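You operate a simulated robot arm through the tools that you are given. There is no shell and no other tool.

You run a simulated robot arm. Do the job below in one go: nothing can be reset, and whatever is moved stays where it is left.

Task
Fill the pet bowl about halfway from the clear jug, tip the rest away and mop the puddle.
Fine: bowl about half full; the rest into the big bowl; jug and blue cloth back where they stood. Set down upright: clear jug.

It is judged by the outcome, as a careful person would: the job done as asked, and still so three seconds after it is handed in. It fails if anything else is knocked over, pushed out of place, dropped, spilled or broken. Flat cloth is picked up by pressing the open fingertips on it (5 to 10 N) and closing them slowly along it; thin cloth reads only 2 to 8 mm in the jaws.

Robot
A 7-joint arm with a two-finger parallel gripper, fixed in place. Base frame: the origin is at the foot of the arm, x ahead of it, y to its left, z up; the work surface is at about z = 0. Units: m, rad, N and s.
With the tool pointing down near the work surface it reaches from about 0.24 to 0.62 m from the base axis. Its first joint turns from -1.152 to 1.152 rad. Payload 2.6 kg.
The TCP is the grasp point between the finger pads, 0.03 m short of the fingertips. In the tool frame z runs along the fingers and y along their closing line. The gripper opens to 0.094 m. The fingers are 0.028 m wide and 0.01 m thick; the gripper's body (0.05 by 0.096 m) begins 0.055 m behind the TCP.
Orientation is that of the tool frame in the base frame, as a unit quaternion [x, y, z, w]. With the fingers straight down and closing along the base's y, the tool's x points along the base's -x, its y along +y and its z along -z.

Tools
- The arm moves only by the tool apply_moves. Its argument "moves" is a list of rows, each an object (a shift or turn left out is 0, a gripper value left out holds the last) with "translation": the shift along the tool's x, y, z in m, a list of three; "angular": the turn, a rotation vector about the tool's x, y, z in rad, a list of three; "jaw": the closure in counts, from 0 (fully open) to 255 (shut). In form: [{"translation": [x, y, z], "angular": [wx, wy, wz], "jaw": jaw}, ...]. A call has 1 to 20 rows; each row shifts and turns the commanded pose from where the row before left it, along the tool's axes as they then stand. Each row takes 0.2 s and may step no farther than 0.05 m and 0.15 rad from the row before; otherwise, or with a gripper value out of range, the whole call is refused. A pose out of reach is approached as far as the arm can. The call stops where the force on the tool passes 70 N (or 10 N more than at its start, if that is more) or the arm is blocked; 0.2 s more then pass. Each finger travels about 0.072 m/s and halts on what it meets, pressing with about 39 N; the grip force reading is that of the motor and also rises with nothing between the fingers. The clock runs only during rows and for 0.2 s after the last one: add rows that do not move to give the fingers time. The reply holds the time, the measured pose of the TCP, the force on the tool along the base axes, the opening and the grip force, in the units named above and with some noise, with the torque about the TCP (base axes, N m) and any sound that the robot's microphone picked up, and new pictures: "show" is both (left out), scene, wrist or none.
- Cameras (640 x 400 px; columns grow to the right, rows downward): "scene" is fixed at [0.0198, 0.4279, 0.5509]; the picture's right is [-0.87, -0.50, 0.00], its down [-0.34, 0.59, -0.73] and it looks along [0.36, -0.63, -0.68] (base axes); focal length 214 px, centre (320, 200). "wrist" rides on the gripper at [0.076, 0.014, -0.103] in the tool frame; the picture's right is [-0.18, 0.98, 0.00], its down [-0.75, -0.14, -0.64] and it looks along [-0.63, -0.12, 0.77] (tool axes); focal length 243 px, centre (320, 200). There is no depth. A picture from a camera that has moved, and an enlarged one, comes with that camera's place and axes in the base frame and with its lens.
- close_up(camera, box): a new picture of the part [left, top, right, bottom] of that camera's present view, enlarged. The clock stands still meanwhile.
- hand_in(): hands the job in; it is judged then, once.

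Places have to be worked out from the pictures, the camera data and where the tool is seen. Open the gripper and draw the arm clear of the work before you hand the job in, unless the task says otherwise.

The tools are called after "Request:" as a command line: name --argument value ..., lists and objects as JSON in quotes. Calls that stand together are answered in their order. apply_moves: Moves the arm, as the interface text tells. Its arguments: {"type":"object","properties":{"moves":{"type":"array"},"show":{"type":"string","enum":["both","scene","wrist","none"]}},"required":["moves"]} The other tools are called the same way: close_up (camera, box) takes an enlarged picture of a part of a camera's view; hand_in () hands the job in.

At the start:

```text
time: 0.0
eef_pos: [0.3531, -0.0778, 0.3595]
tool_rot: [0.0, 1.0, 0.0, 0.0]
wrist_force: [-0.6, 0.0, 0.0]
moment: [-0.02, -0.02, 0.05]
width: 0.0939
gripper_force: 0.1
```

scene: 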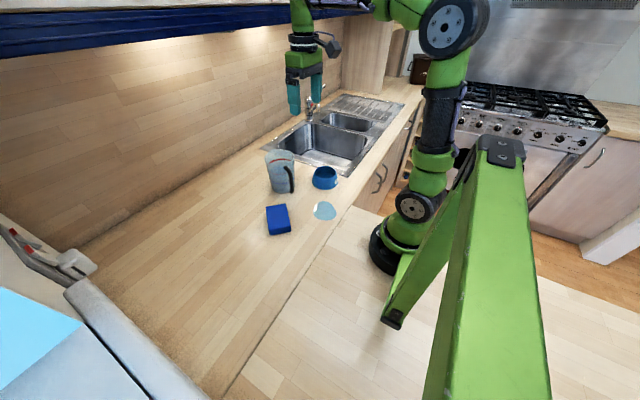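
wrist: 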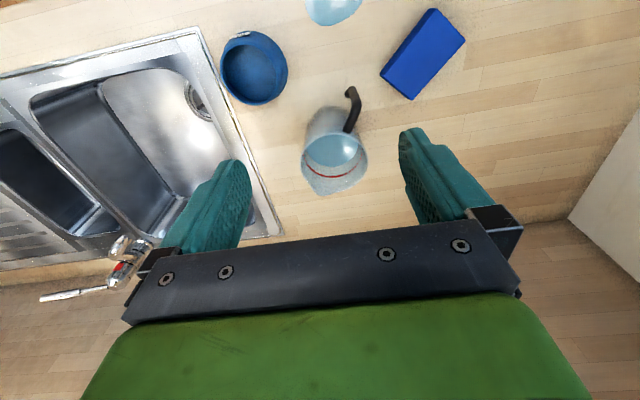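

I'll start by looking closely at the jug, the bowl, the cloth and the puddle in both views.

Request:
close_up --camera "scene" --box '[240, 130, 360, 250]'

Request:
close_up --camera "wrist" --box '[200, 0, 480, 210]'

Request:
close_up --camera "scene" --box '[250, 60, 430, 180]'

```text
3.33 times, centred on (300, 190) of scene
camera zoom: at [0.0198, 0.4279, 0.5509], right [-0.87, -0.5, 0.0], down [-0.34, 0.59, -0.73], along [0.36, -0.63, -0.68], focal length 715 px, centre (387, 233)
```

zoom: 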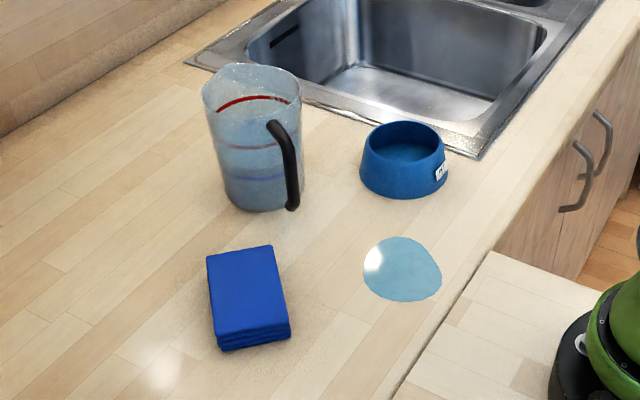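

```text
1.90 times, centred on (340, 105) of wrist
camera zoom: at [0.2761, -0.0642, 0.4628], right [0.18, 0.98, 0.0], down [0.75, -0.14, 0.64], along [0.63, -0.12, -0.77], focal length 462 px, centre (282, 381)
```

zoom: 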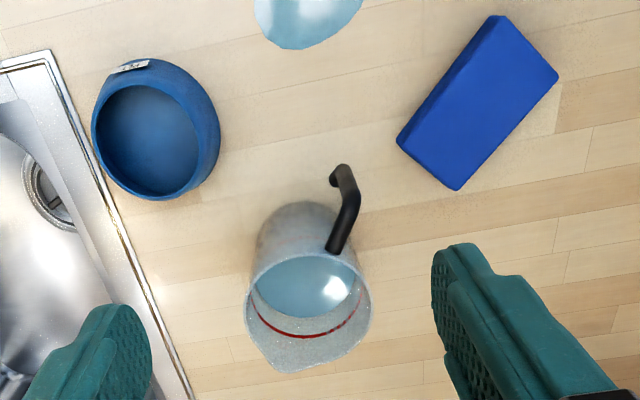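

```text
3.33 times, centred on (340, 120) of scene
camera zoom: at [0.0198, 0.4279, 0.5509], right [-0.87, -0.5, 0.0], down [-0.34, 0.59, -0.73], along [0.36, -0.63, -0.68], focal length 715 px, centre (253, 467)
```

zoom: 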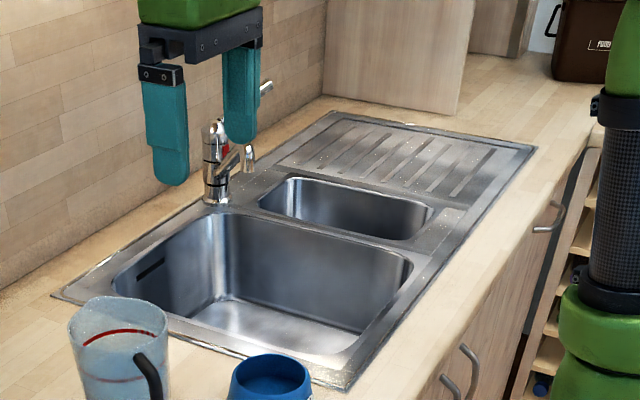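

The jug (centre about (0.478, -0.076), 0.14 m tall) has its handle pointing to the robot side at about (0.407, -0.037), with the spout opposite. The bowl is near (0.346, -0.185), the puddle near (0.27, -0.04), the cloth near (0.384, 0.077), and the sink's big basin starts beyond y of about -0.31. I'll move to a standoff behind the handle and pitch the tool toward it, to test reach and get a closer look.

Request:
apply_moves --moves '[{"translation": [0.00825, 0.0195, 0.035]}, {"translation": [0.00825, 0.0195, 0.035]}, {"translation": [0.00825, 0.0195, 0.035]}, {"translation": [0.00825, 0.0195, 0.035]}, {"angular": [0, 0, 0.131]}, {"angular": [0, 0, 0.131]}, {"angular": [0, 0, 0.131]}, {"angular": [0, 0, 0.131]}, {"angular": [0, -0.15, 0]}, {"angular": [0, -0.15, 0]}, {"angular": [0, -0.15, 0]}, {"angular": [0, -0.15, 0]}, {"angular": [0, -0.15, 0]}, {}]'

```text
time: 3.0
eef_pos: [0.3193, 0.0002, 0.22]
tool_rot: [0.241, 0.899, -0.094, 0.354]
wrist_force: [0.0, -1.0, -0.1]
moment: [-0.01, 0.03, -0.02]
width: 0.094
gripper_force: 0.0
camera wrist: at [0.2177, 0.0748, 0.2432], right [0.61, 0.78, 0.13], down [0.03, -0.18, 0.98], along [0.79, -0.59, -0.13], focal length 243 px, centre (320, 200)
```

scene: 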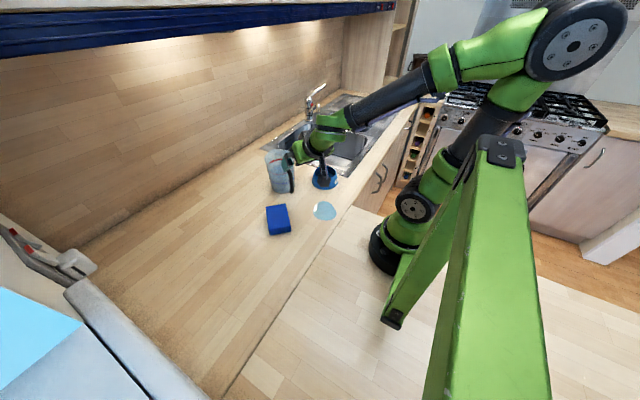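
wrist: 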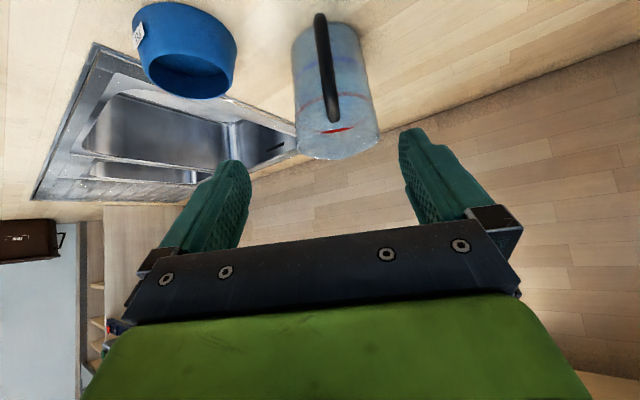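

The pose was reached exactly. I'll enlarge the jug in the wrist view to measure the handle.

Request:
close_up --camera "wrist" --box '[260, 0, 420, 170]'

Request:
close_up --camera "scene" --box '[250, 120, 350, 220]'

```text
2.35 times, centred on (340, 85) of wrist
camera zoom: at [0.2177, 0.0748, 0.2432], right [0.61, 0.78, 0.13], down [0.03, -0.18, 0.98], along [0.79, -0.59, -0.13], focal length 571 px, centre (273, 471)
```

zoom: 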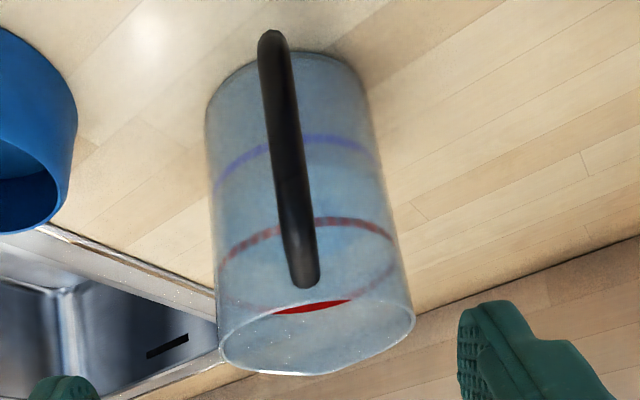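

```text
4.00 times, centred on (300, 170) of scene
camera zoom: at [0.0198, 0.4279, 0.5509], right [-0.87, -0.5, 0.0], down [-0.34, 0.59, -0.73], along [0.36, -0.63, -0.68], focal length 858 px, centre (400, 320)
```

zoom: 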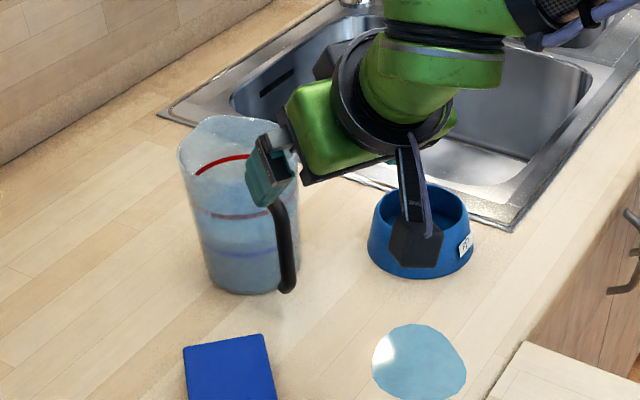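

The handle is a vertical bar about 13 mm wide at (0.408, -0.039), with its free lower end at z of about 0.03 and its top at about 0.125. I'll line up sideways and come in along the tool axis, stopping short to check.

Request:
apply_moves --moves '[{"translation": [0.026, 0.0104, 0]}, {"translation": [0, 0, 0.035]}, {"translation": [0, 0, 0.035]}, {"translation": [0, 0, 0.03]}, {}]'

```text
time: 4.2
eef_pos: [0.367, -0.016, 0.1301]
tool_rot: [0.241, 0.899, -0.094, 0.353]
wrist_force: [-0.1, -1.2, 0.0]
moment: [0.03, 0.03, 0.02]
width: 0.0939
gripper_force: 0.3
camera wrist: at [0.2652, 0.0588, 0.1528], right [0.61, 0.78, 0.13], down [0.03, -0.18, 0.98], along [0.79, -0.6, -0.13], focal length 243 px, centre (320, 200)
```

scene: 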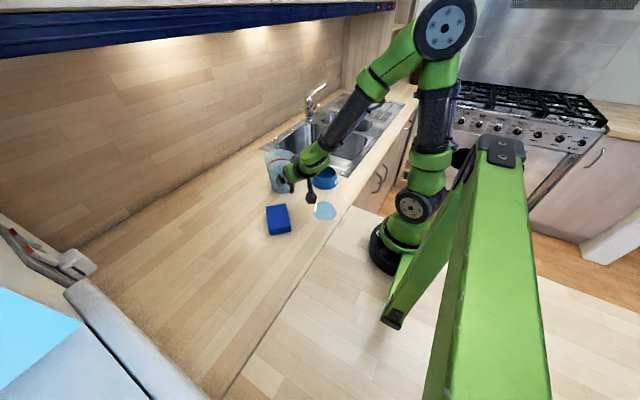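
wrist: 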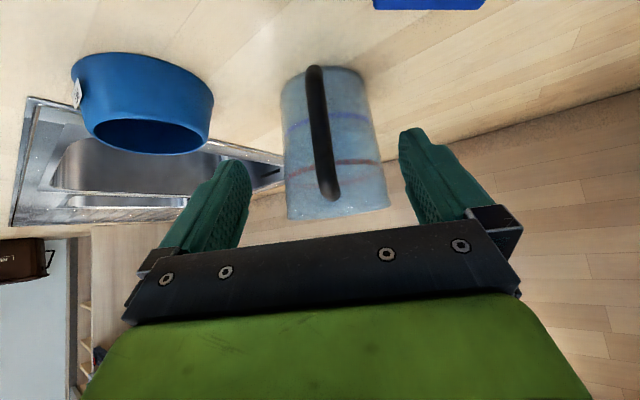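

Request:
close_up --camera "wrist" --box '[220, 40, 430, 240]'

Request:
close_up --camera "scene" --box '[250, 130, 350, 220]'

```text
2.00 times, centred on (325, 140) of wrist
camera zoom: at [0.2652, 0.0588, 0.1528], right [0.61, 0.78, 0.13], down [0.03, -0.18, 0.98], along [0.79, -0.6, -0.13], focal length 485 px, centre (310, 320)
```

zoom: 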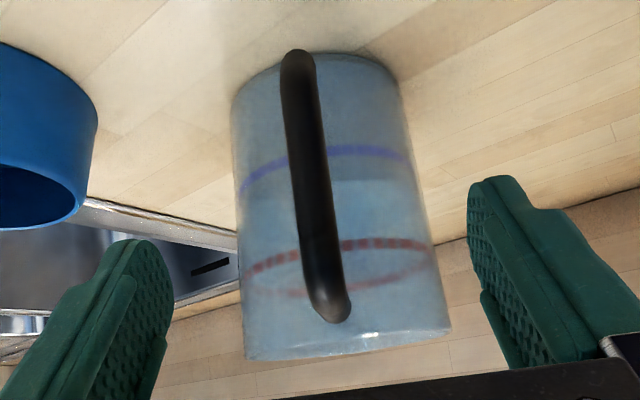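

```text
4.44 times, centred on (300, 175) of scene
camera zoom: at [0.0198, 0.4279, 0.5509], right [-0.87, -0.5, 0.0], down [-0.34, 0.59, -0.73], along [0.36, -0.63, -0.68], focal length 953 px, centre (409, 311)
```

zoom: 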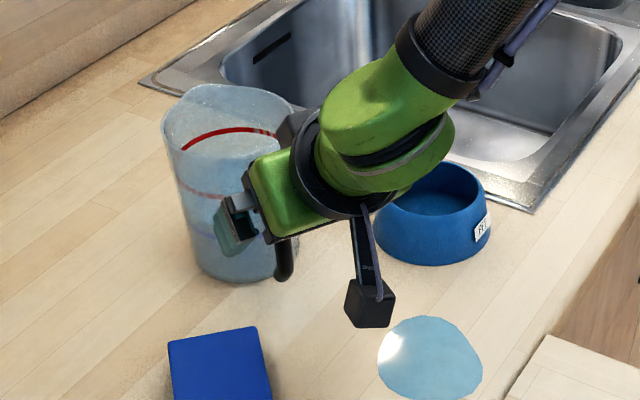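

The handle sits centred between the fingers. I'll go in another 56 mm along the tool axis, still open, and check before closing.

Request:
apply_moves --moves '[{"translation": [0.001, 0, 0.028]}, {"translation": [0.001, 0, 0.027]}, {}]'

Request:
close_up --camera "wrist" --box '[180, 40, 470, 260]'

```text
time: 5.0
eef_pos: [0.3994, -0.0347, 0.0884]
tool_rot: [0.243, 0.898, -0.096, 0.353]
wrist_force: [0.9, 0.5, 0.6]
moment: [-0.01, 0.02, 0.0]
width: 0.0942
gripper_force: 0.0
camera wrist: at [0.2967, 0.0404, 0.111], right [0.61, 0.78, 0.13], down [0.03, -0.18, 0.98], along [0.79, -0.6, -0.13], focal length 243 px, centre (320, 200)
```

scene: 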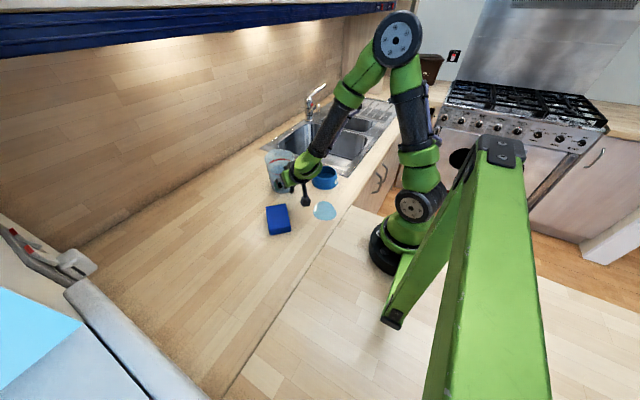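
wrist: 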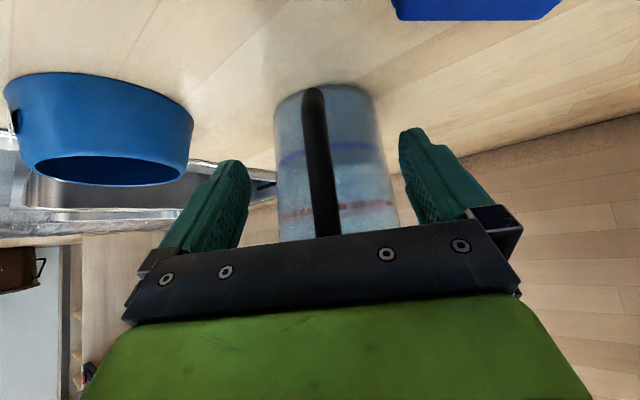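

```text
1.82 times, centred on (325, 150) of wrist
camera zoom: at [0.2967, 0.0404, 0.111], right [0.61, 0.78, 0.13], down [0.03, -0.18, 0.98], along [0.79, -0.6, -0.13], focal length 441 px, centre (311, 291)
```

zoom: 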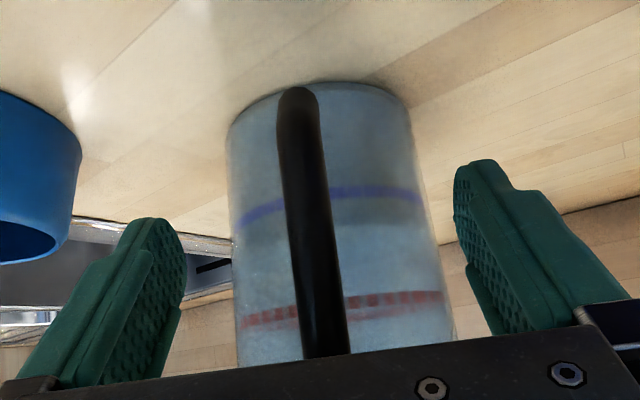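

The handle is centred to within about 3 mm and nothing is touching. I'll nudge 2 mm to centre it and close gradually.

Request:
apply_moves --moves '[{"translation": [0, -0.002, 0], "jaw": 50}, {"jaw": 90}, {"jaw": 130}, {"jaw": 160}, {"jaw": 180}, {"jaw": 195}, {"jaw": 205}, {"jaw": 215}, {"jaw": 225}, {"jaw": 240}, {"jaw": 255}, {}, {}]'

Request:
close_up --camera "wrist" --box '[180, 40, 470, 260]'

```text
time: 7.8
eef_pos: [0.3988, -0.036, 0.0877]
tool_rot: [0.241, 0.899, -0.096, 0.354]
wrist_force: [-1.0, 2.3, 2.1]
moment: [-0.01, -0.02, -0.01]
width: 0.0177
gripper_force: 39.0
camera wrist: at [0.2956, 0.0389, 0.1112], right [0.61, 0.78, 0.13], down [0.03, -0.18, 0.98], along [0.79, -0.6, -0.13], focal length 243 px, centre (320, 200)
```

scene: 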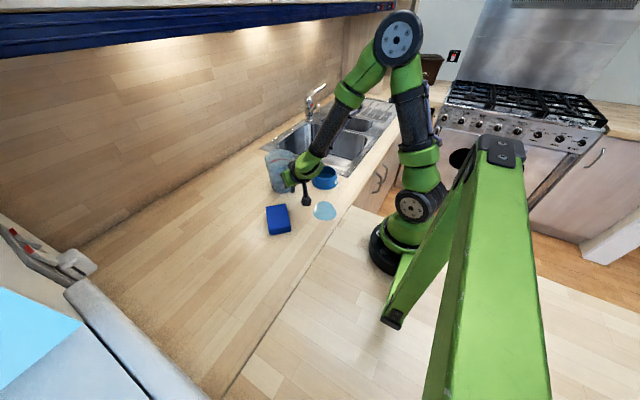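
wrist: 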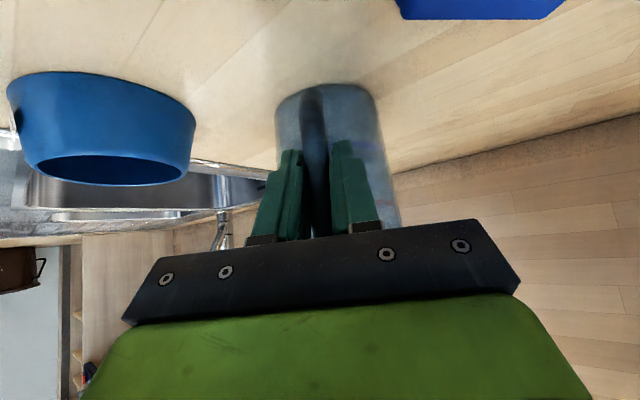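

```text
1.82 times, centred on (325, 150) of wrist
camera zoom: at [0.2956, 0.0389, 0.1112], right [0.61, 0.78, 0.13], down [0.03, -0.18, 0.98], along [0.79, -0.6, -0.13], focal length 441 px, centre (311, 291)
```

zoom: 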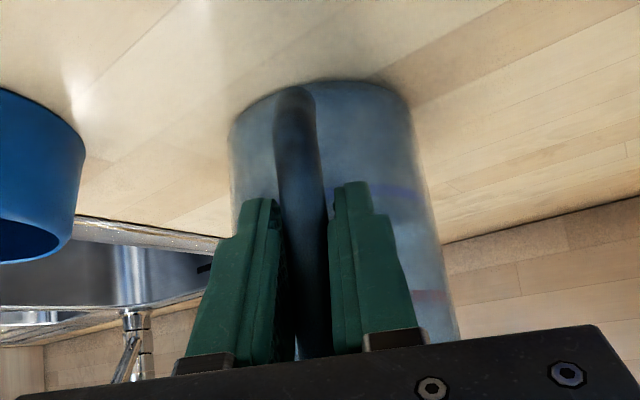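

The handle is held firmly (17.7 mm at 39 N). I'm lifting 2 cm straight up to check the weight and whether the jug rotates in the grip.

Request:
apply_moves --moves '[{"translation": [-0.0034, 0, -0.00366]}, {"translation": [-0.0034, 0, -0.00366]}, {"translation": [-0.0034, 0, -0.00366]}, {"translation": [-0.0034, 0, -0.00366]}, {}, {}]'

Request:
close_up --camera "scene" --box '[250, 130, 350, 220]'

Request:
close_up --camera "wrist" --box '[180, 40, 470, 260]'

```text
time: 9.2
eef_pos: [0.3975, -0.0358, 0.1071]
tool_rot: [0.242, 0.899, -0.095, 0.353]
wrist_force: [-0.4, 0.0, -5.3]
moment: [0.2, 0.37, -0.01]
width: 0.0178
gripper_force: 39.3
camera wrist: at [0.2955, 0.0396, 0.1311], right [0.61, 0.78, 0.13], down [0.03, -0.18, 0.98], along [0.79, -0.6, -0.13], focal length 243 px, centre (320, 200)
```

scene: 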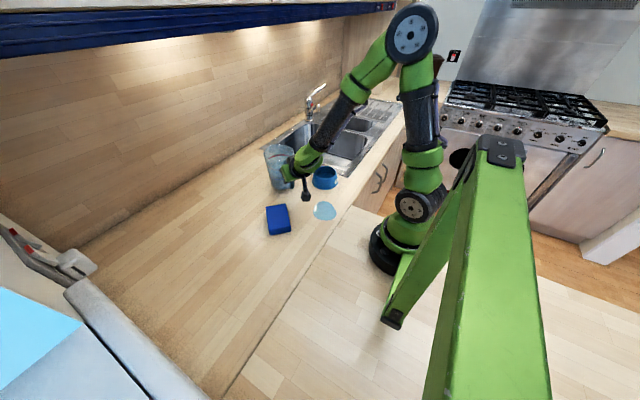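
wrist: 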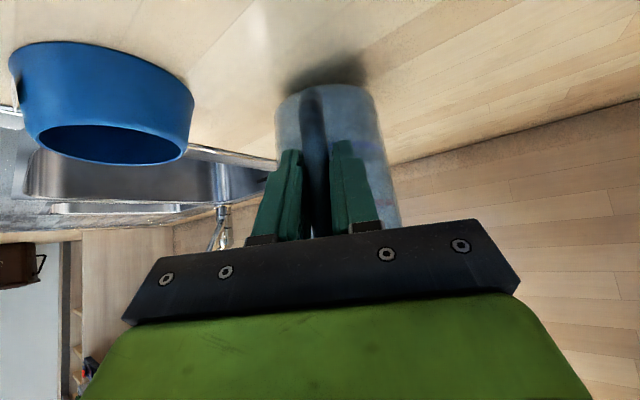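

```text
4.44 times, centred on (300, 175) of scene
camera zoom: at [0.0198, 0.4279, 0.5509], right [-0.87, -0.5, 0.0], down [-0.34, 0.59, -0.73], along [0.36, -0.63, -0.68], focal length 953 px, centre (409, 311)
```

zoom: 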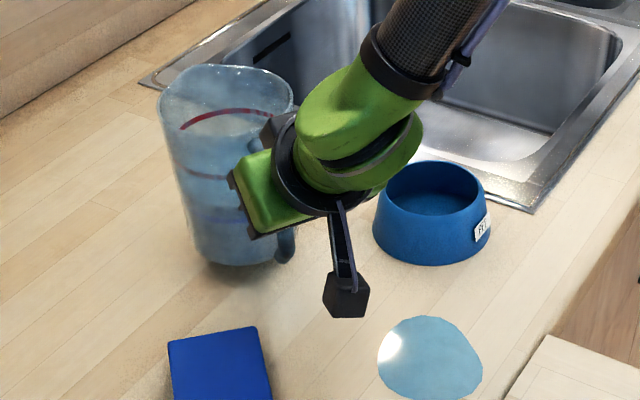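

```text
1.82 times, centred on (325, 150) of wrist
camera zoom: at [0.2955, 0.0396, 0.1311], right [0.61, 0.78, 0.13], down [0.03, -0.18, 0.98], along [0.79, -0.6, -0.13], focal length 441 px, centre (311, 291)
```

zoom: 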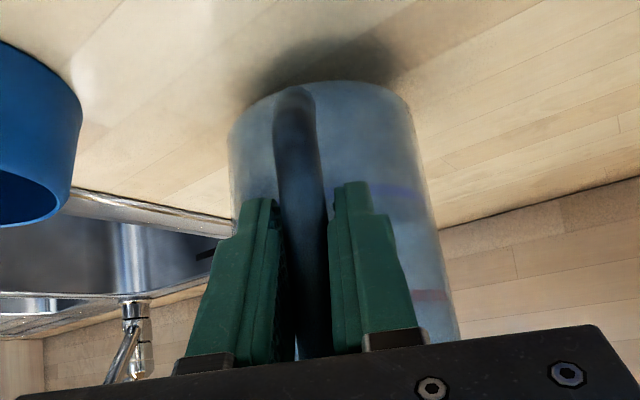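

The jug hangs level and rigid in the grip, at about 5.3 N with its contents. I'll lift it well clear and yaw it slowly so the spout points toward -y, where the bowl can be reached comfortably.

Request:
apply_moves --moves '[{"translation": [-0.01228, 0, -0.01316]}, {"translation": [-0.01228, 0, -0.01316]}, {"translation": [-0.01228, 0, -0.01316]}, {"translation": [-0.01228, 0, -0.01316]}, {"translation": [-0.01228, 0, -0.01316]}, {"translation": [-0.01228, 0, -0.01316]}, {"translation": [-0.01228, 0, -0.01316]}, {"translation": [-0.01228, 0, -0.01316]}, {"angular": [0.0714, 0, 0.0765]}, {"angular": [0.0714, 0, 0.0765]}, {"angular": [0.0714, 0, 0.0765]}, {"angular": [0.0714, 0, 0.0765]}, {"angular": [0.0714, 0, 0.0765]}, {"angular": [0.0714, 0, 0.0765]}, {"angular": [0.0714, 0, 0.0765]}, {"angular": [0.0714, 0, 0.0765]}, {"angular": [0.0714, 0, 0.0765]}, {"angular": [0.0714, 0, 0.0765]}]'

Request:
close_up --camera "scene" --box '[230, 90, 390, 200]'

```text
time: 13.0
eef_pos: [0.3978, -0.0359, 0.2524]
tool_rot: [0.659, 0.657, -0.26, 0.258]
wrist_force: [-0.4, -0.5, -5.4]
moment: [0.43, 0.03, -0.01]
width: 0.0176
gripper_force: 38.4
camera wrist: at [0.4121, 0.0898, 0.2752], right [0.98, -0.14, 0.12], down [-0.14, -0.11, 0.98], along [-0.12, -0.98, -0.13], focal length 243 px, centre (320, 200)
```

scene: 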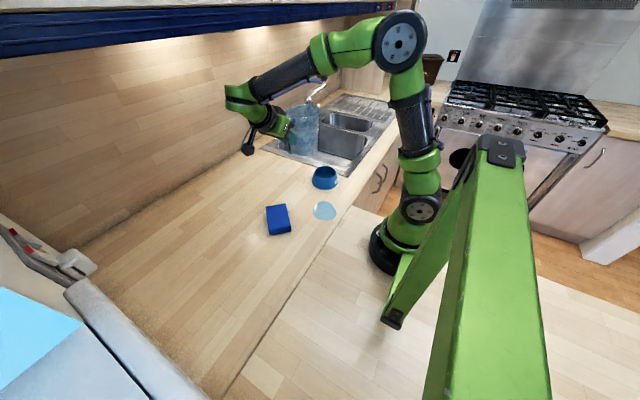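
wrist: 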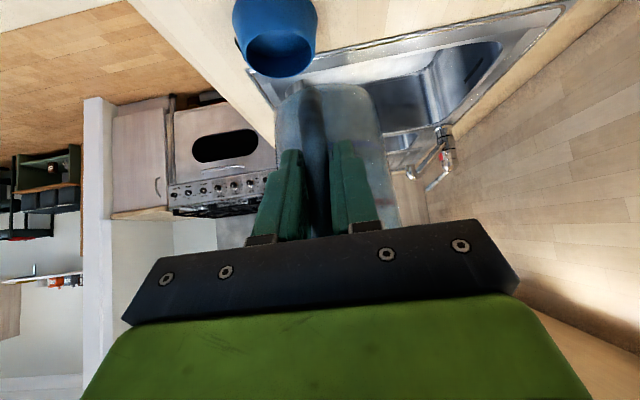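

```text
3.64 times, centred on (310, 145) of scene
camera zoom: at [0.0198, 0.4279, 0.5509], right [-0.87, -0.5, 0.0], down [-0.34, 0.59, -0.73], along [0.36, -0.63, -0.68], focal length 780 px, centre (356, 400)
```

zoom: 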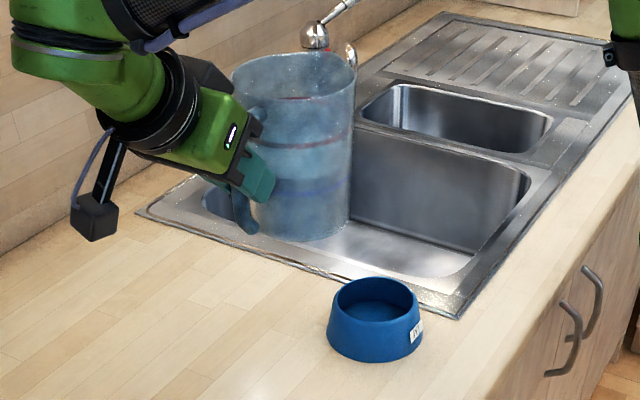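

The jug is level with the spout facing the sink side. I'll enlarge the rim to find the lip exactly and look at the bowl's present contents.

Request:
close_up --camera "scene" --box '[280, 95, 330, 126]'

Request:
close_up --camera "scene" --box '[305, 155, 350, 195]'

Request:
close_up --camera "wrist" --box '[220, 0, 420, 125]'

```text
12.80 times, centred on (305, 110) of scene
camera zoom: at [0.0198, 0.4279, 0.5509], right [-0.87, -0.5, 0.0], down [-0.34, 0.59, -0.73], along [0.36, -0.63, -0.68], focal length 2745 px, centre (512, 1346)
```

zoom: 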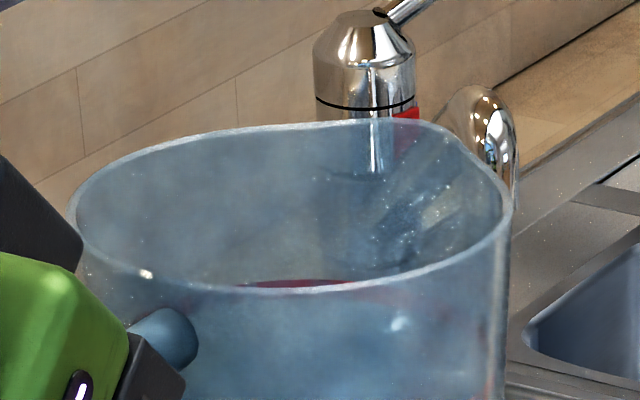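

```text
10.00 times, centred on (328, 175) of scene
camera zoom: at [0.0198, 0.4279, 0.5509], right [-0.87, -0.5, 0.0], down [-0.34, 0.59, -0.73], along [0.36, -0.63, -0.68], focal length 2145 px, centre (245, 450)
```

zoom: 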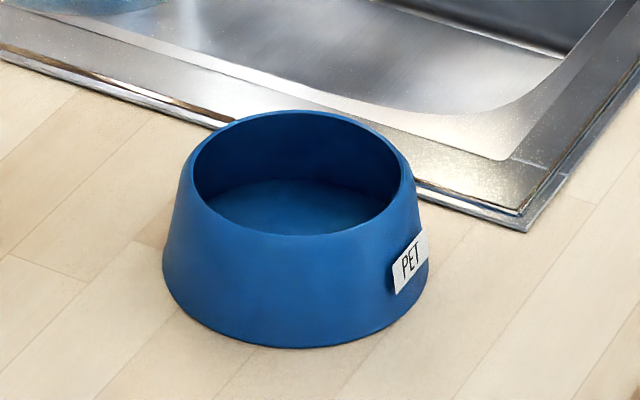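

```text
3.20 times, centred on (320, 62) of wrist
camera zoom: at [0.4121, 0.0898, 0.2752], right [0.98, -0.14, 0.12], down [-0.14, -0.11, 0.98], along [-0.12, -0.98, -0.13], focal length 776 px, centre (320, 640)
```

zoom: 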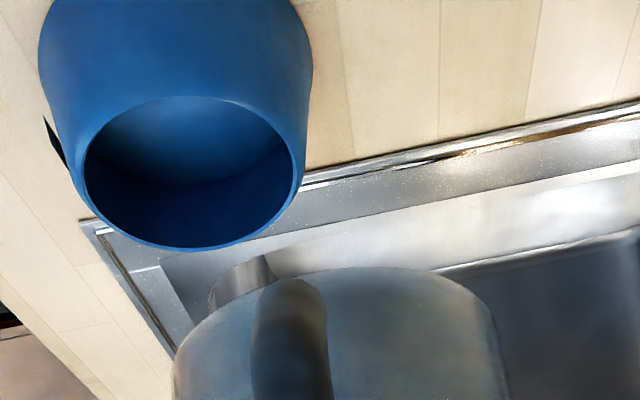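

The bowl is empty, with its centre near (0.348, -0.19), rim at z of about 0.045 and inner radius about 0.042. The spout lip points to -y as intended. I'll shift so the lip will be over the bowl and tilt to about 40°, still short of the estimated 52° where flow should start.

Request:
apply_moves --moves '[{"translation": [-0.0022, -0.0167, 0.002]}, {"translation": [-0.0022, -0.0167, 0.002]}, {"translation": [-0.0022, -0.0166, 0.002]}, {"angular": [0, 0.07, 0]}, {"angular": [0, 0.07, 0]}, {"angular": [0, 0.07, 0]}, {"angular": [0, 0.07, 0]}, {"angular": [0, 0.07, 0]}, {"angular": [0, 0.07, 0]}, {"angular": [0, 0.07, 0]}, {"angular": [0, 0.07, 0]}, {"angular": [0, 0.07, 0]}, {"angular": [0, 0.07, 0]}, {}, {}]'

Request:
close_up --camera "scene" --box '[250, 90, 390, 200]'

```text
time: 16.2
eef_pos: [0.3473, -0.0445, 0.2515]
tool_rot: [0.707, 0.707, -0.019, 0.017]
wrist_force: [0.0, 0.2, -5.9]
moment: [0.3, 0.03, -0.02]
width: 0.0177
gripper_force: 39.3
camera wrist: at [0.3618, 0.0365, 0.3508], right [0.98, -0.18, 0.01], down [-0.14, -0.72, 0.68], along [-0.12, -0.67, -0.73], focal length 243 px, centre (320, 200)
```

scene: 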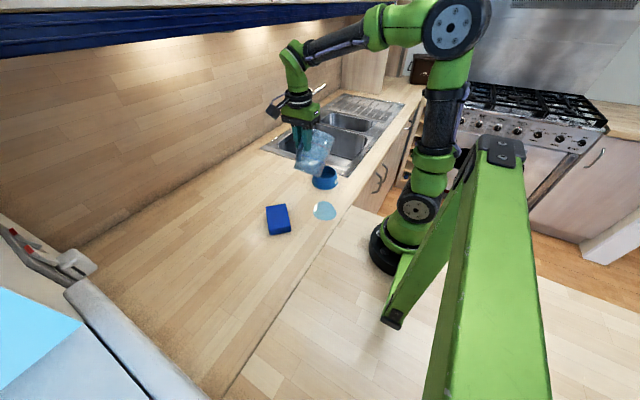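
wrist: 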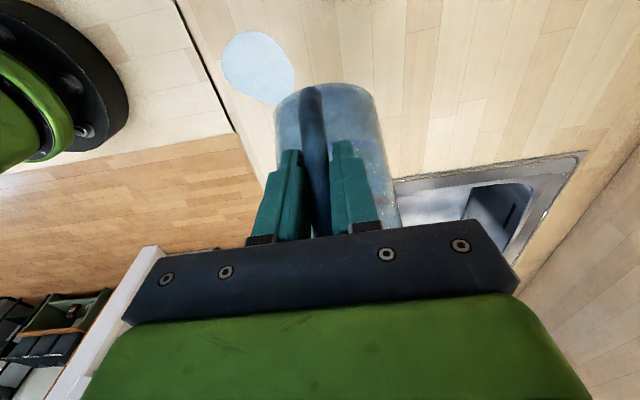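

```text
3.64 times, centred on (320, 145) of scene
camera zoom: at [0.0198, 0.4279, 0.5509], right [-0.87, -0.5, 0.0], down [-0.34, 0.59, -0.73], along [0.36, -0.63, -0.68], focal length 780 px, centre (320, 400)
```

zoom: 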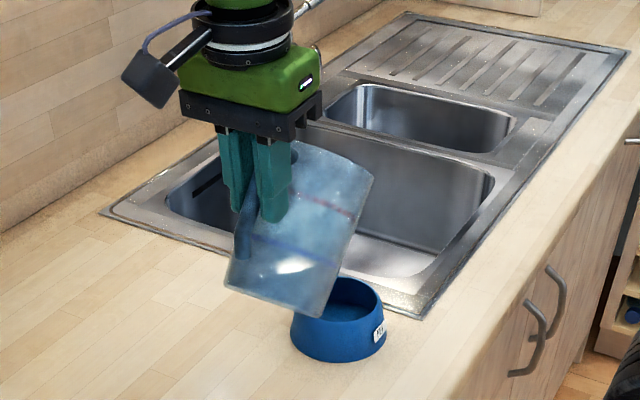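

Tilt is 40° with no flow yet. I'll lower 6 cm so the lip is about 12 cm above the table, then creep to 48°.

Request:
apply_moves --moves '[{"translation": [0, 0, 0.02]}, {"translation": [0, 0, 0.02]}, {"translation": [0, 0, 0.02]}, {}, {"angular": [0, 0.035, 0]}, {"angular": [0, 0.035, 0]}, {"angular": [0, 0.035, 0]}, {"angular": [0, 0.035, 0]}, {}, {}]'

Request:
close_up --camera "scene" --box '[270, 110, 370, 200]'

```text
time: 18.4
eef_pos: [0.3468, -0.047, 0.1913]
tool_rot: [0.707, 0.706, 0.031, -0.033]
wrist_force: [0.4, 0.2, -4.8]
moment: [0.16, -0.03, 0.02]
width: 0.0175
gripper_force: 38.9
camera wrist: at [0.3619, 0.019, 0.3011], right [0.98, -0.18, -0.02], down [-0.14, -0.81, 0.57], along [-0.12, -0.56, -0.82], focal length 243 px, centre (320, 200)
```

scene: 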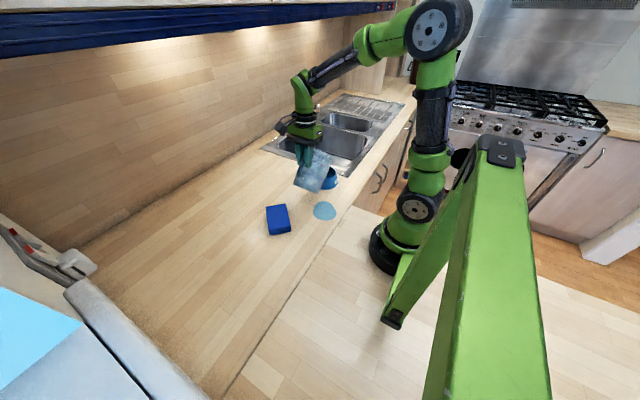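
wrist: 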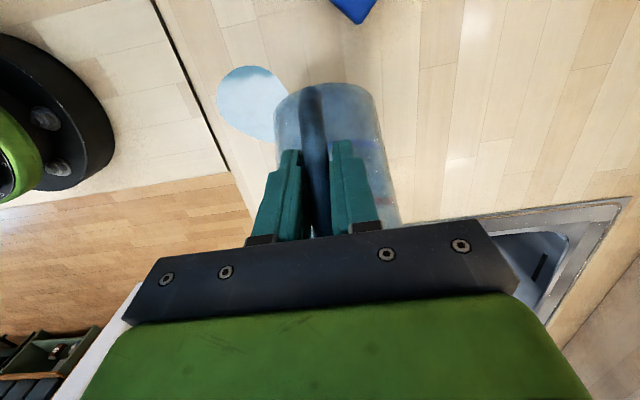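

```text
4.44 times, centred on (320, 155) of scene
camera zoom: at [0.0198, 0.4279, 0.5509], right [-0.87, -0.5, 0.0], down [-0.34, 0.59, -0.73], along [0.36, -0.63, -0.68], focal length 953 px, centre (320, 400)
```

zoom: 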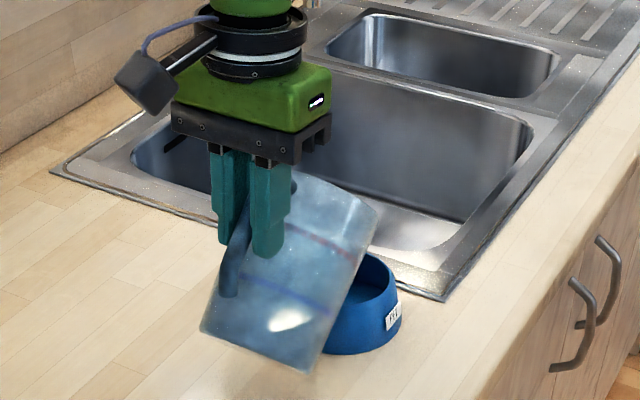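

There's no flow at 48°. I'll creep forward 2° at a time, watching the lip and listening.

Request:
apply_moves --moves '[{"angular": [0, 0.0175, 0]}, {"angular": [0, 0.0175, 0]}, {}, {}]' --show "none"

Request:
close_up --camera "scene" --box '[290, 130, 350, 190]'

```text
time: 19.4
eef_pos: [0.3476, -0.0476, 0.1911]
tool_rot: [0.706, 0.705, 0.044, -0.044]
wrist_force: [0.7, -0.1, -6.1]
moment: [0.16, 0.0, 0.0]
width: 0.0176
gripper_force: 39.1
```

```text
6.67 times, centred on (320, 160) of scene
camera zoom: at [0.0198, 0.4279, 0.5509], right [-0.87, -0.5, 0.0], down [-0.34, 0.59, -0.73], along [0.36, -0.63, -0.68], focal length 1430 px, centre (320, 467)
```

zoom: 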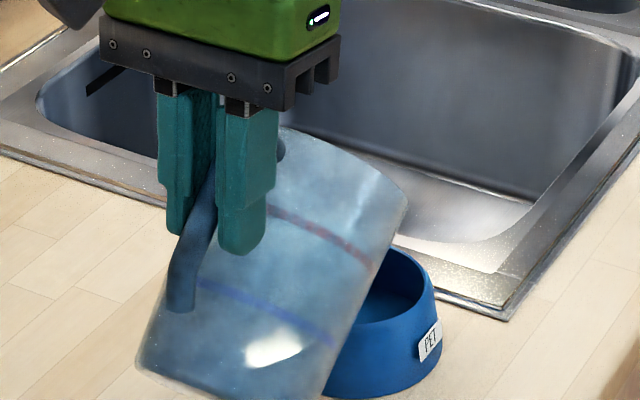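

Still dry at 50°; I'm continuing in small steps.

Request:
apply_moves --moves '[{"angular": [0, 0.0175, 0]}, {}, {"angular": [0, 0.0175, 0]}, {}, {}]' --show "none"

Request:
close_up --camera "scene" --box '[290, 130, 350, 190]'

```text
time: 20.6
eef_pos: [0.3489, -0.0477, 0.1912]
tool_rot: [0.704, 0.705, 0.056, -0.057]
wrist_force: [0.0, 0.2, -4.9]
moment: [0.17, -0.01, 0.02]
width: 0.0178
gripper_force: 39.0
```

```text
6.67 times, centred on (320, 160) of scene
camera zoom: at [0.0198, 0.4279, 0.5509], right [-0.87, -0.5, 0.0], down [-0.34, 0.59, -0.73], along [0.36, -0.63, -0.68], focal length 1430 px, centre (320, 467)
```

zoom: 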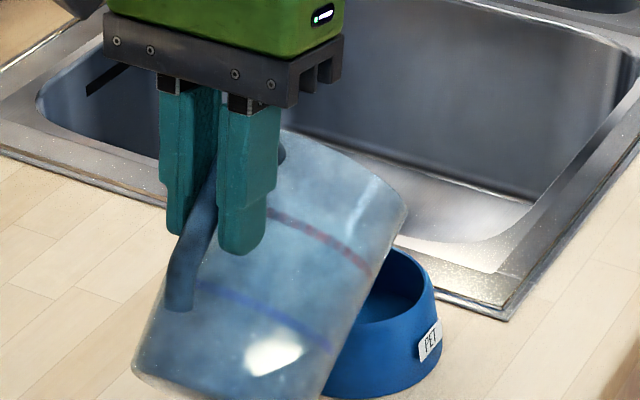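

No flow at 52° yet; continuing.

Request:
apply_moves --moves '[{"angular": [0, 0.0175, 0]}, {}, {"angular": [0, 0.0175, 0]}, {}, {}]' --show "none"

Request:
close_up --camera "scene" --box '[290, 130, 350, 190]'

```text
time: 21.8
eef_pos: [0.3472, -0.0478, 0.1917]
tool_rot: [0.704, 0.703, 0.069, -0.07]
wrist_force: [0.1, 0.0, -5.8]
moment: [0.12, 0.02, -0.02]
width: 0.0178
gripper_force: 39.0
```

```text
6.67 times, centred on (320, 160) of scene
camera zoom: at [0.0198, 0.4279, 0.5509], right [-0.87, -0.5, 0.0], down [-0.34, 0.59, -0.73], along [0.36, -0.63, -0.68], focal length 1430 px, centre (320, 467)
```

zoom: 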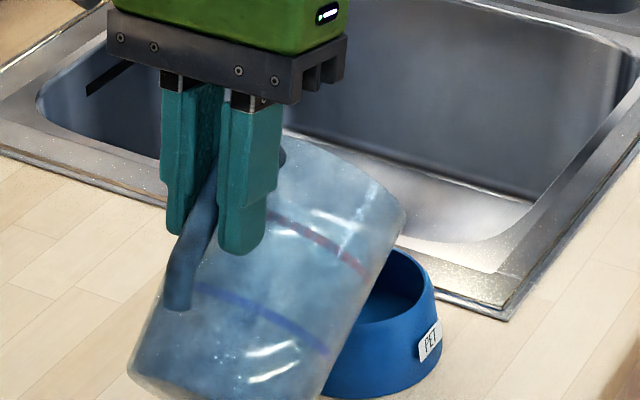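

The surface now shimmers close to the rim. I'll go 1° at a time with a small compensation so the lip stays put over the bowl.

Request:
apply_moves --moves '[{"translation": [-0.0012, 0, -0.0025], "angular": [0, 0.0175, 0]}, {}, {}]' --show "none"

Request:
close_up --camera "scene" --box '[290, 130, 350, 190]'

```text
time: 22.6
eef_pos: [0.3484, -0.0496, 0.1944]
tool_rot: [0.703, 0.703, 0.075, -0.077]
wrist_force: [0.5, 1.0, -5.4]
moment: [0.17, 0.0, 0.03]
width: 0.0177
gripper_force: 39.4
```

```text
6.67 times, centred on (320, 160) of scene
camera zoom: at [0.0198, 0.4279, 0.5509], right [-0.87, -0.5, 0.0], down [-0.34, 0.59, -0.73], along [0.36, -0.63, -0.68], focal length 1430 px, centre (320, 467)
```

zoom: 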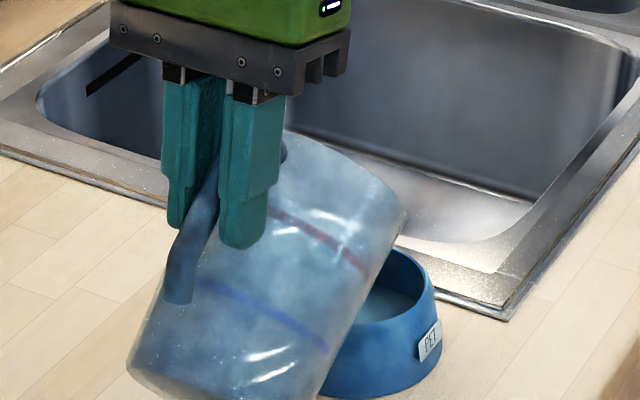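

The bowl's inside looks lighter, so some water may have landed. I'll zoom in on the bowl before moving on.

Request:
close_up --camera "scene" --box '[315, 160, 345, 185]'

Request:
apply_moves --moves '[{}]' --show "none"

Request:
close_up --camera "scene" --box '[315, 160, 345, 185]'

```text
16.00 times, centred on (330, 172) of scene
camera zoom: at [0.0198, 0.4279, 0.5509], right [-0.87, -0.5, 0.0], down [-0.34, 0.59, -0.73], along [0.36, -0.63, -0.68], focal length 3432 px, centre (160, 640)
```

zoom: 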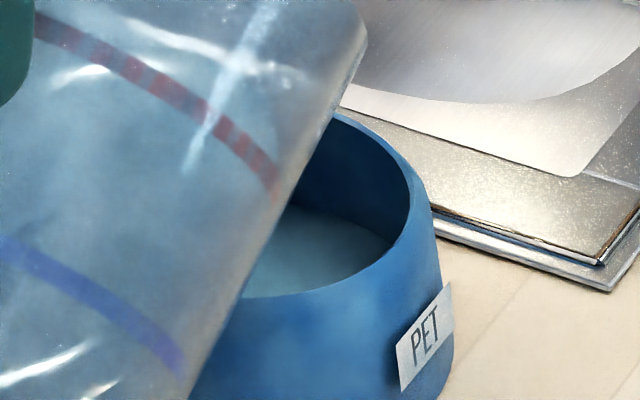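

```text
time: 23.0
eef_pos: [0.3482, -0.0496, 0.1948]
tool_rot: [0.703, 0.703, 0.075, -0.076]
wrist_force: [-0.8, -1.2, -5.9]
moment: [0.13, 0.04, 0.02]
width: 0.0177
gripper_force: 39.2
```

```text
16.00 times, centred on (330, 172) of scene
camera zoom: at [0.0198, 0.4279, 0.5509], right [-0.87, -0.5, 0.0], down [-0.34, 0.59, -0.73], along [0.36, -0.63, -0.68], focal length 3432 px, centre (160, 640)
```

zoom: 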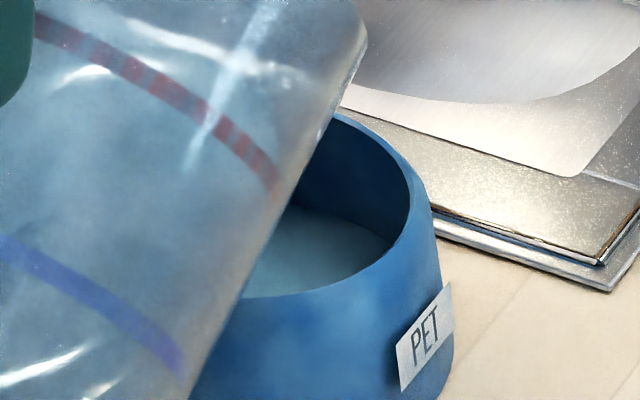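

Water is in the bowl. I'll hold still for about 0.8 s to see whether it is still running at this angle.

Request:
apply_moves --moves '[{}, {}, {}]' --show "none"

Request:
close_up --camera "scene" --box '[315, 160, 345, 185]'

```text
time: 23.8
eef_pos: [0.3469, -0.0489, 0.1946]
tool_rot: [0.704, 0.703, 0.074, -0.076]
wrist_force: [-0.3, 0.5, -5.2]
moment: [0.12, -0.01, -0.02]
width: 0.0177
gripper_force: 38.7
```

```text
16.00 times, centred on (330, 172) of scene
camera zoom: at [0.0198, 0.4279, 0.5509], right [-0.87, -0.5, 0.0], down [-0.34, 0.59, -0.73], along [0.36, -0.63, -0.68], focal length 3432 px, centre (160, 640)
```

zoom: 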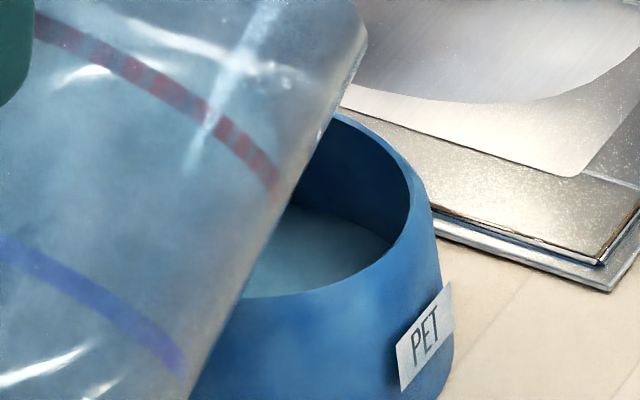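

It settles at each angle, so the pour is controllable. The bowl's floor is at about z = 0.015 and its rim at 0.045, so I want the level near 0.03; I'll add another degree.

Request:
apply_moves --moves '[{"translation": [-0.0012, 0, -0.0025], "angular": [0, 0.0175, 0]}, {}, {}, {}]' --show "none"

Request:
close_up --camera "scene" --box '[315, 160, 345, 185]'

```text
time: 24.8
eef_pos: [0.3468, -0.0513, 0.1969]
tool_rot: [0.703, 0.702, 0.081, -0.082]
wrist_force: [0.1, -0.2, -5.0]
moment: [0.16, -0.01, -0.01]
width: 0.0178
gripper_force: 38.9
```

```text
16.00 times, centred on (330, 172) of scene
camera zoom: at [0.0198, 0.4279, 0.5509], right [-0.87, -0.5, 0.0], down [-0.34, 0.59, -0.73], along [0.36, -0.63, -0.68], focal length 3432 px, centre (160, 640)
```

zoom: 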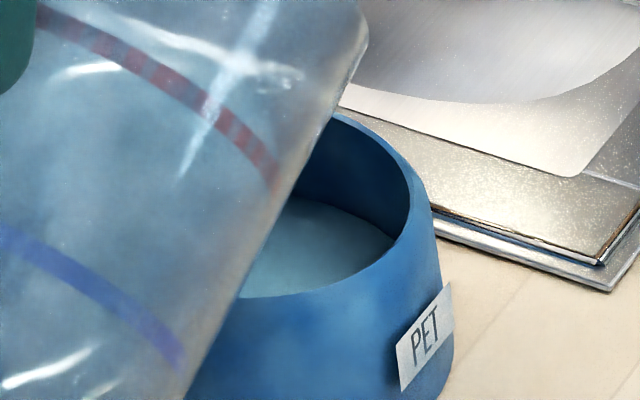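

The level rose about 3 mm for that degree. I'll add two more degrees, one at a time.

Request:
apply_moves --moves '[{"translation": [-0.0012, 0, -0.0025], "angular": [0, 0.0175, 0]}, {}, {}, {"translation": [-0.0012, 0, -0.0025], "angular": [0, 0.0175, 0]}, {}, {}, {}]' --show "none"

Request:
close_up --camera "scene" --box '[315, 160, 345, 185]'

Request:
close_up --camera "scene" --box '[280, 120, 370, 210]'

```text
time: 26.4
eef_pos: [0.3477, -0.0549, 0.2012]
tool_rot: [0.701, 0.701, 0.093, -0.093]
wrist_force: [0.5, -0.2, -5.2]
moment: [0.1, 0.02, -0.02]
width: 0.0177
gripper_force: 39.2
```

```text
16.00 times, centred on (330, 172) of scene
camera zoom: at [0.0198, 0.4279, 0.5509], right [-0.87, -0.5, 0.0], down [-0.34, 0.59, -0.73], along [0.36, -0.63, -0.68], focal length 3432 px, centre (160, 640)
```

zoom: 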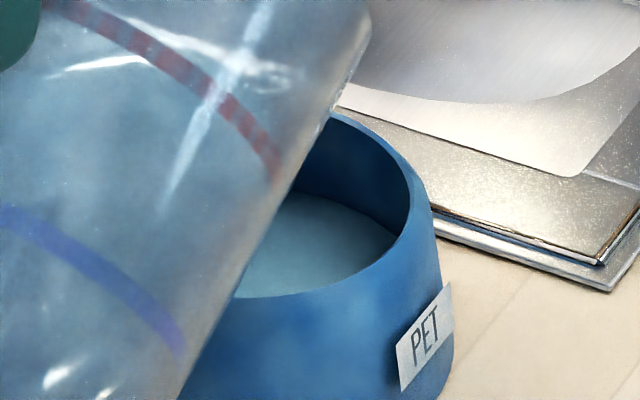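

```text
4.44 times, centred on (325, 165) of scene
camera zoom: at [0.0198, 0.4279, 0.5509], right [-0.87, -0.5, 0.0], down [-0.34, 0.59, -0.73], along [0.36, -0.63, -0.68], focal length 953 px, centre (298, 356)
```

zoom: 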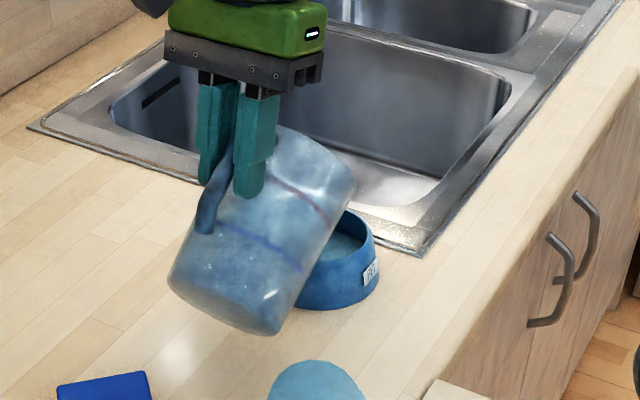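

The level is now about 0.022; it needs roughly 8 mm more. I'll add three more degrees stepwise.

Request:
apply_moves --moves '[{"translation": [-0.0011, 0, -0.0025], "angular": [0, 0.0175, 0]}, {}, {}, {"translation": [-0.0011, 0, -0.0025], "angular": [0, 0.0175, 0]}, {}, {}, {"translation": [-0.0011, 0, -0.0025], "angular": [0, 0.0175, 0]}, {}, {}, {}]' --show "none"

Request:
close_up --camera "scene" --box '[315, 160, 345, 185]'

```text
time: 28.6
eef_pos: [0.3474, -0.0592, 0.207]
tool_rot: [0.698, 0.698, 0.112, -0.113]
wrist_force: [-0.3, -0.5, -5.1]
moment: [0.07, -0.01, 0.02]
width: 0.0176
gripper_force: 39.0
```

```text
16.00 times, centred on (330, 172) of scene
camera zoom: at [0.0198, 0.4279, 0.5509], right [-0.87, -0.5, 0.0], down [-0.34, 0.59, -0.73], along [0.36, -0.63, -0.68], focal length 3432 px, centre (160, 640)
```

zoom: 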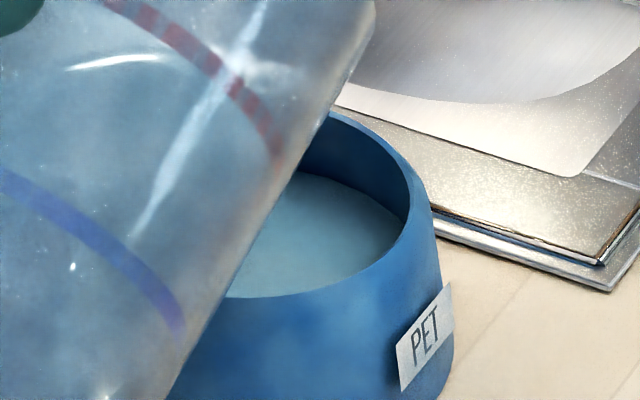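

The level is about 0.027, roughly 40 %. One more degree, then I'll tip back up and check with a clear view.

Request:
apply_moves --moves '[{"translation": [-0.0011, 0, -0.0025], "angular": [0, 0.0175, 0]}, {}, {}, {}]' --show "none"

Request:
close_up --camera "scene" --box '[315, 160, 345, 185]'

```text
time: 29.6
eef_pos: [0.3483, -0.0619, 0.209]
tool_rot: [0.698, 0.697, 0.116, -0.118]
wrist_force: [0.3, -0.6, -5.0]
moment: [0.08, 0.01, 0.01]
width: 0.0178
gripper_force: 39.2
```

```text
16.00 times, centred on (330, 172) of scene
camera zoom: at [0.0198, 0.4279, 0.5509], right [-0.87, -0.5, 0.0], down [-0.34, 0.59, -0.73], along [0.36, -0.63, -0.68], focal length 3432 px, centre (160, 640)
```

zoom: 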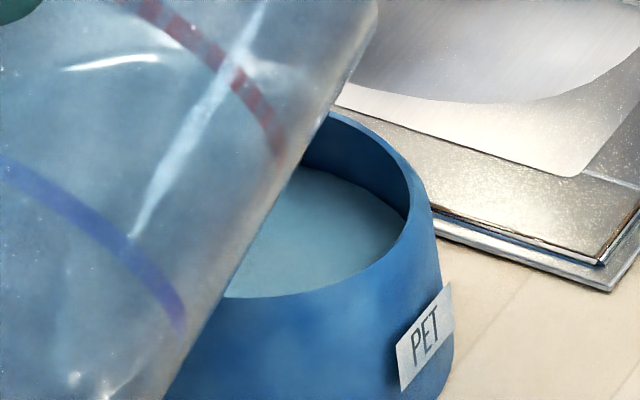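

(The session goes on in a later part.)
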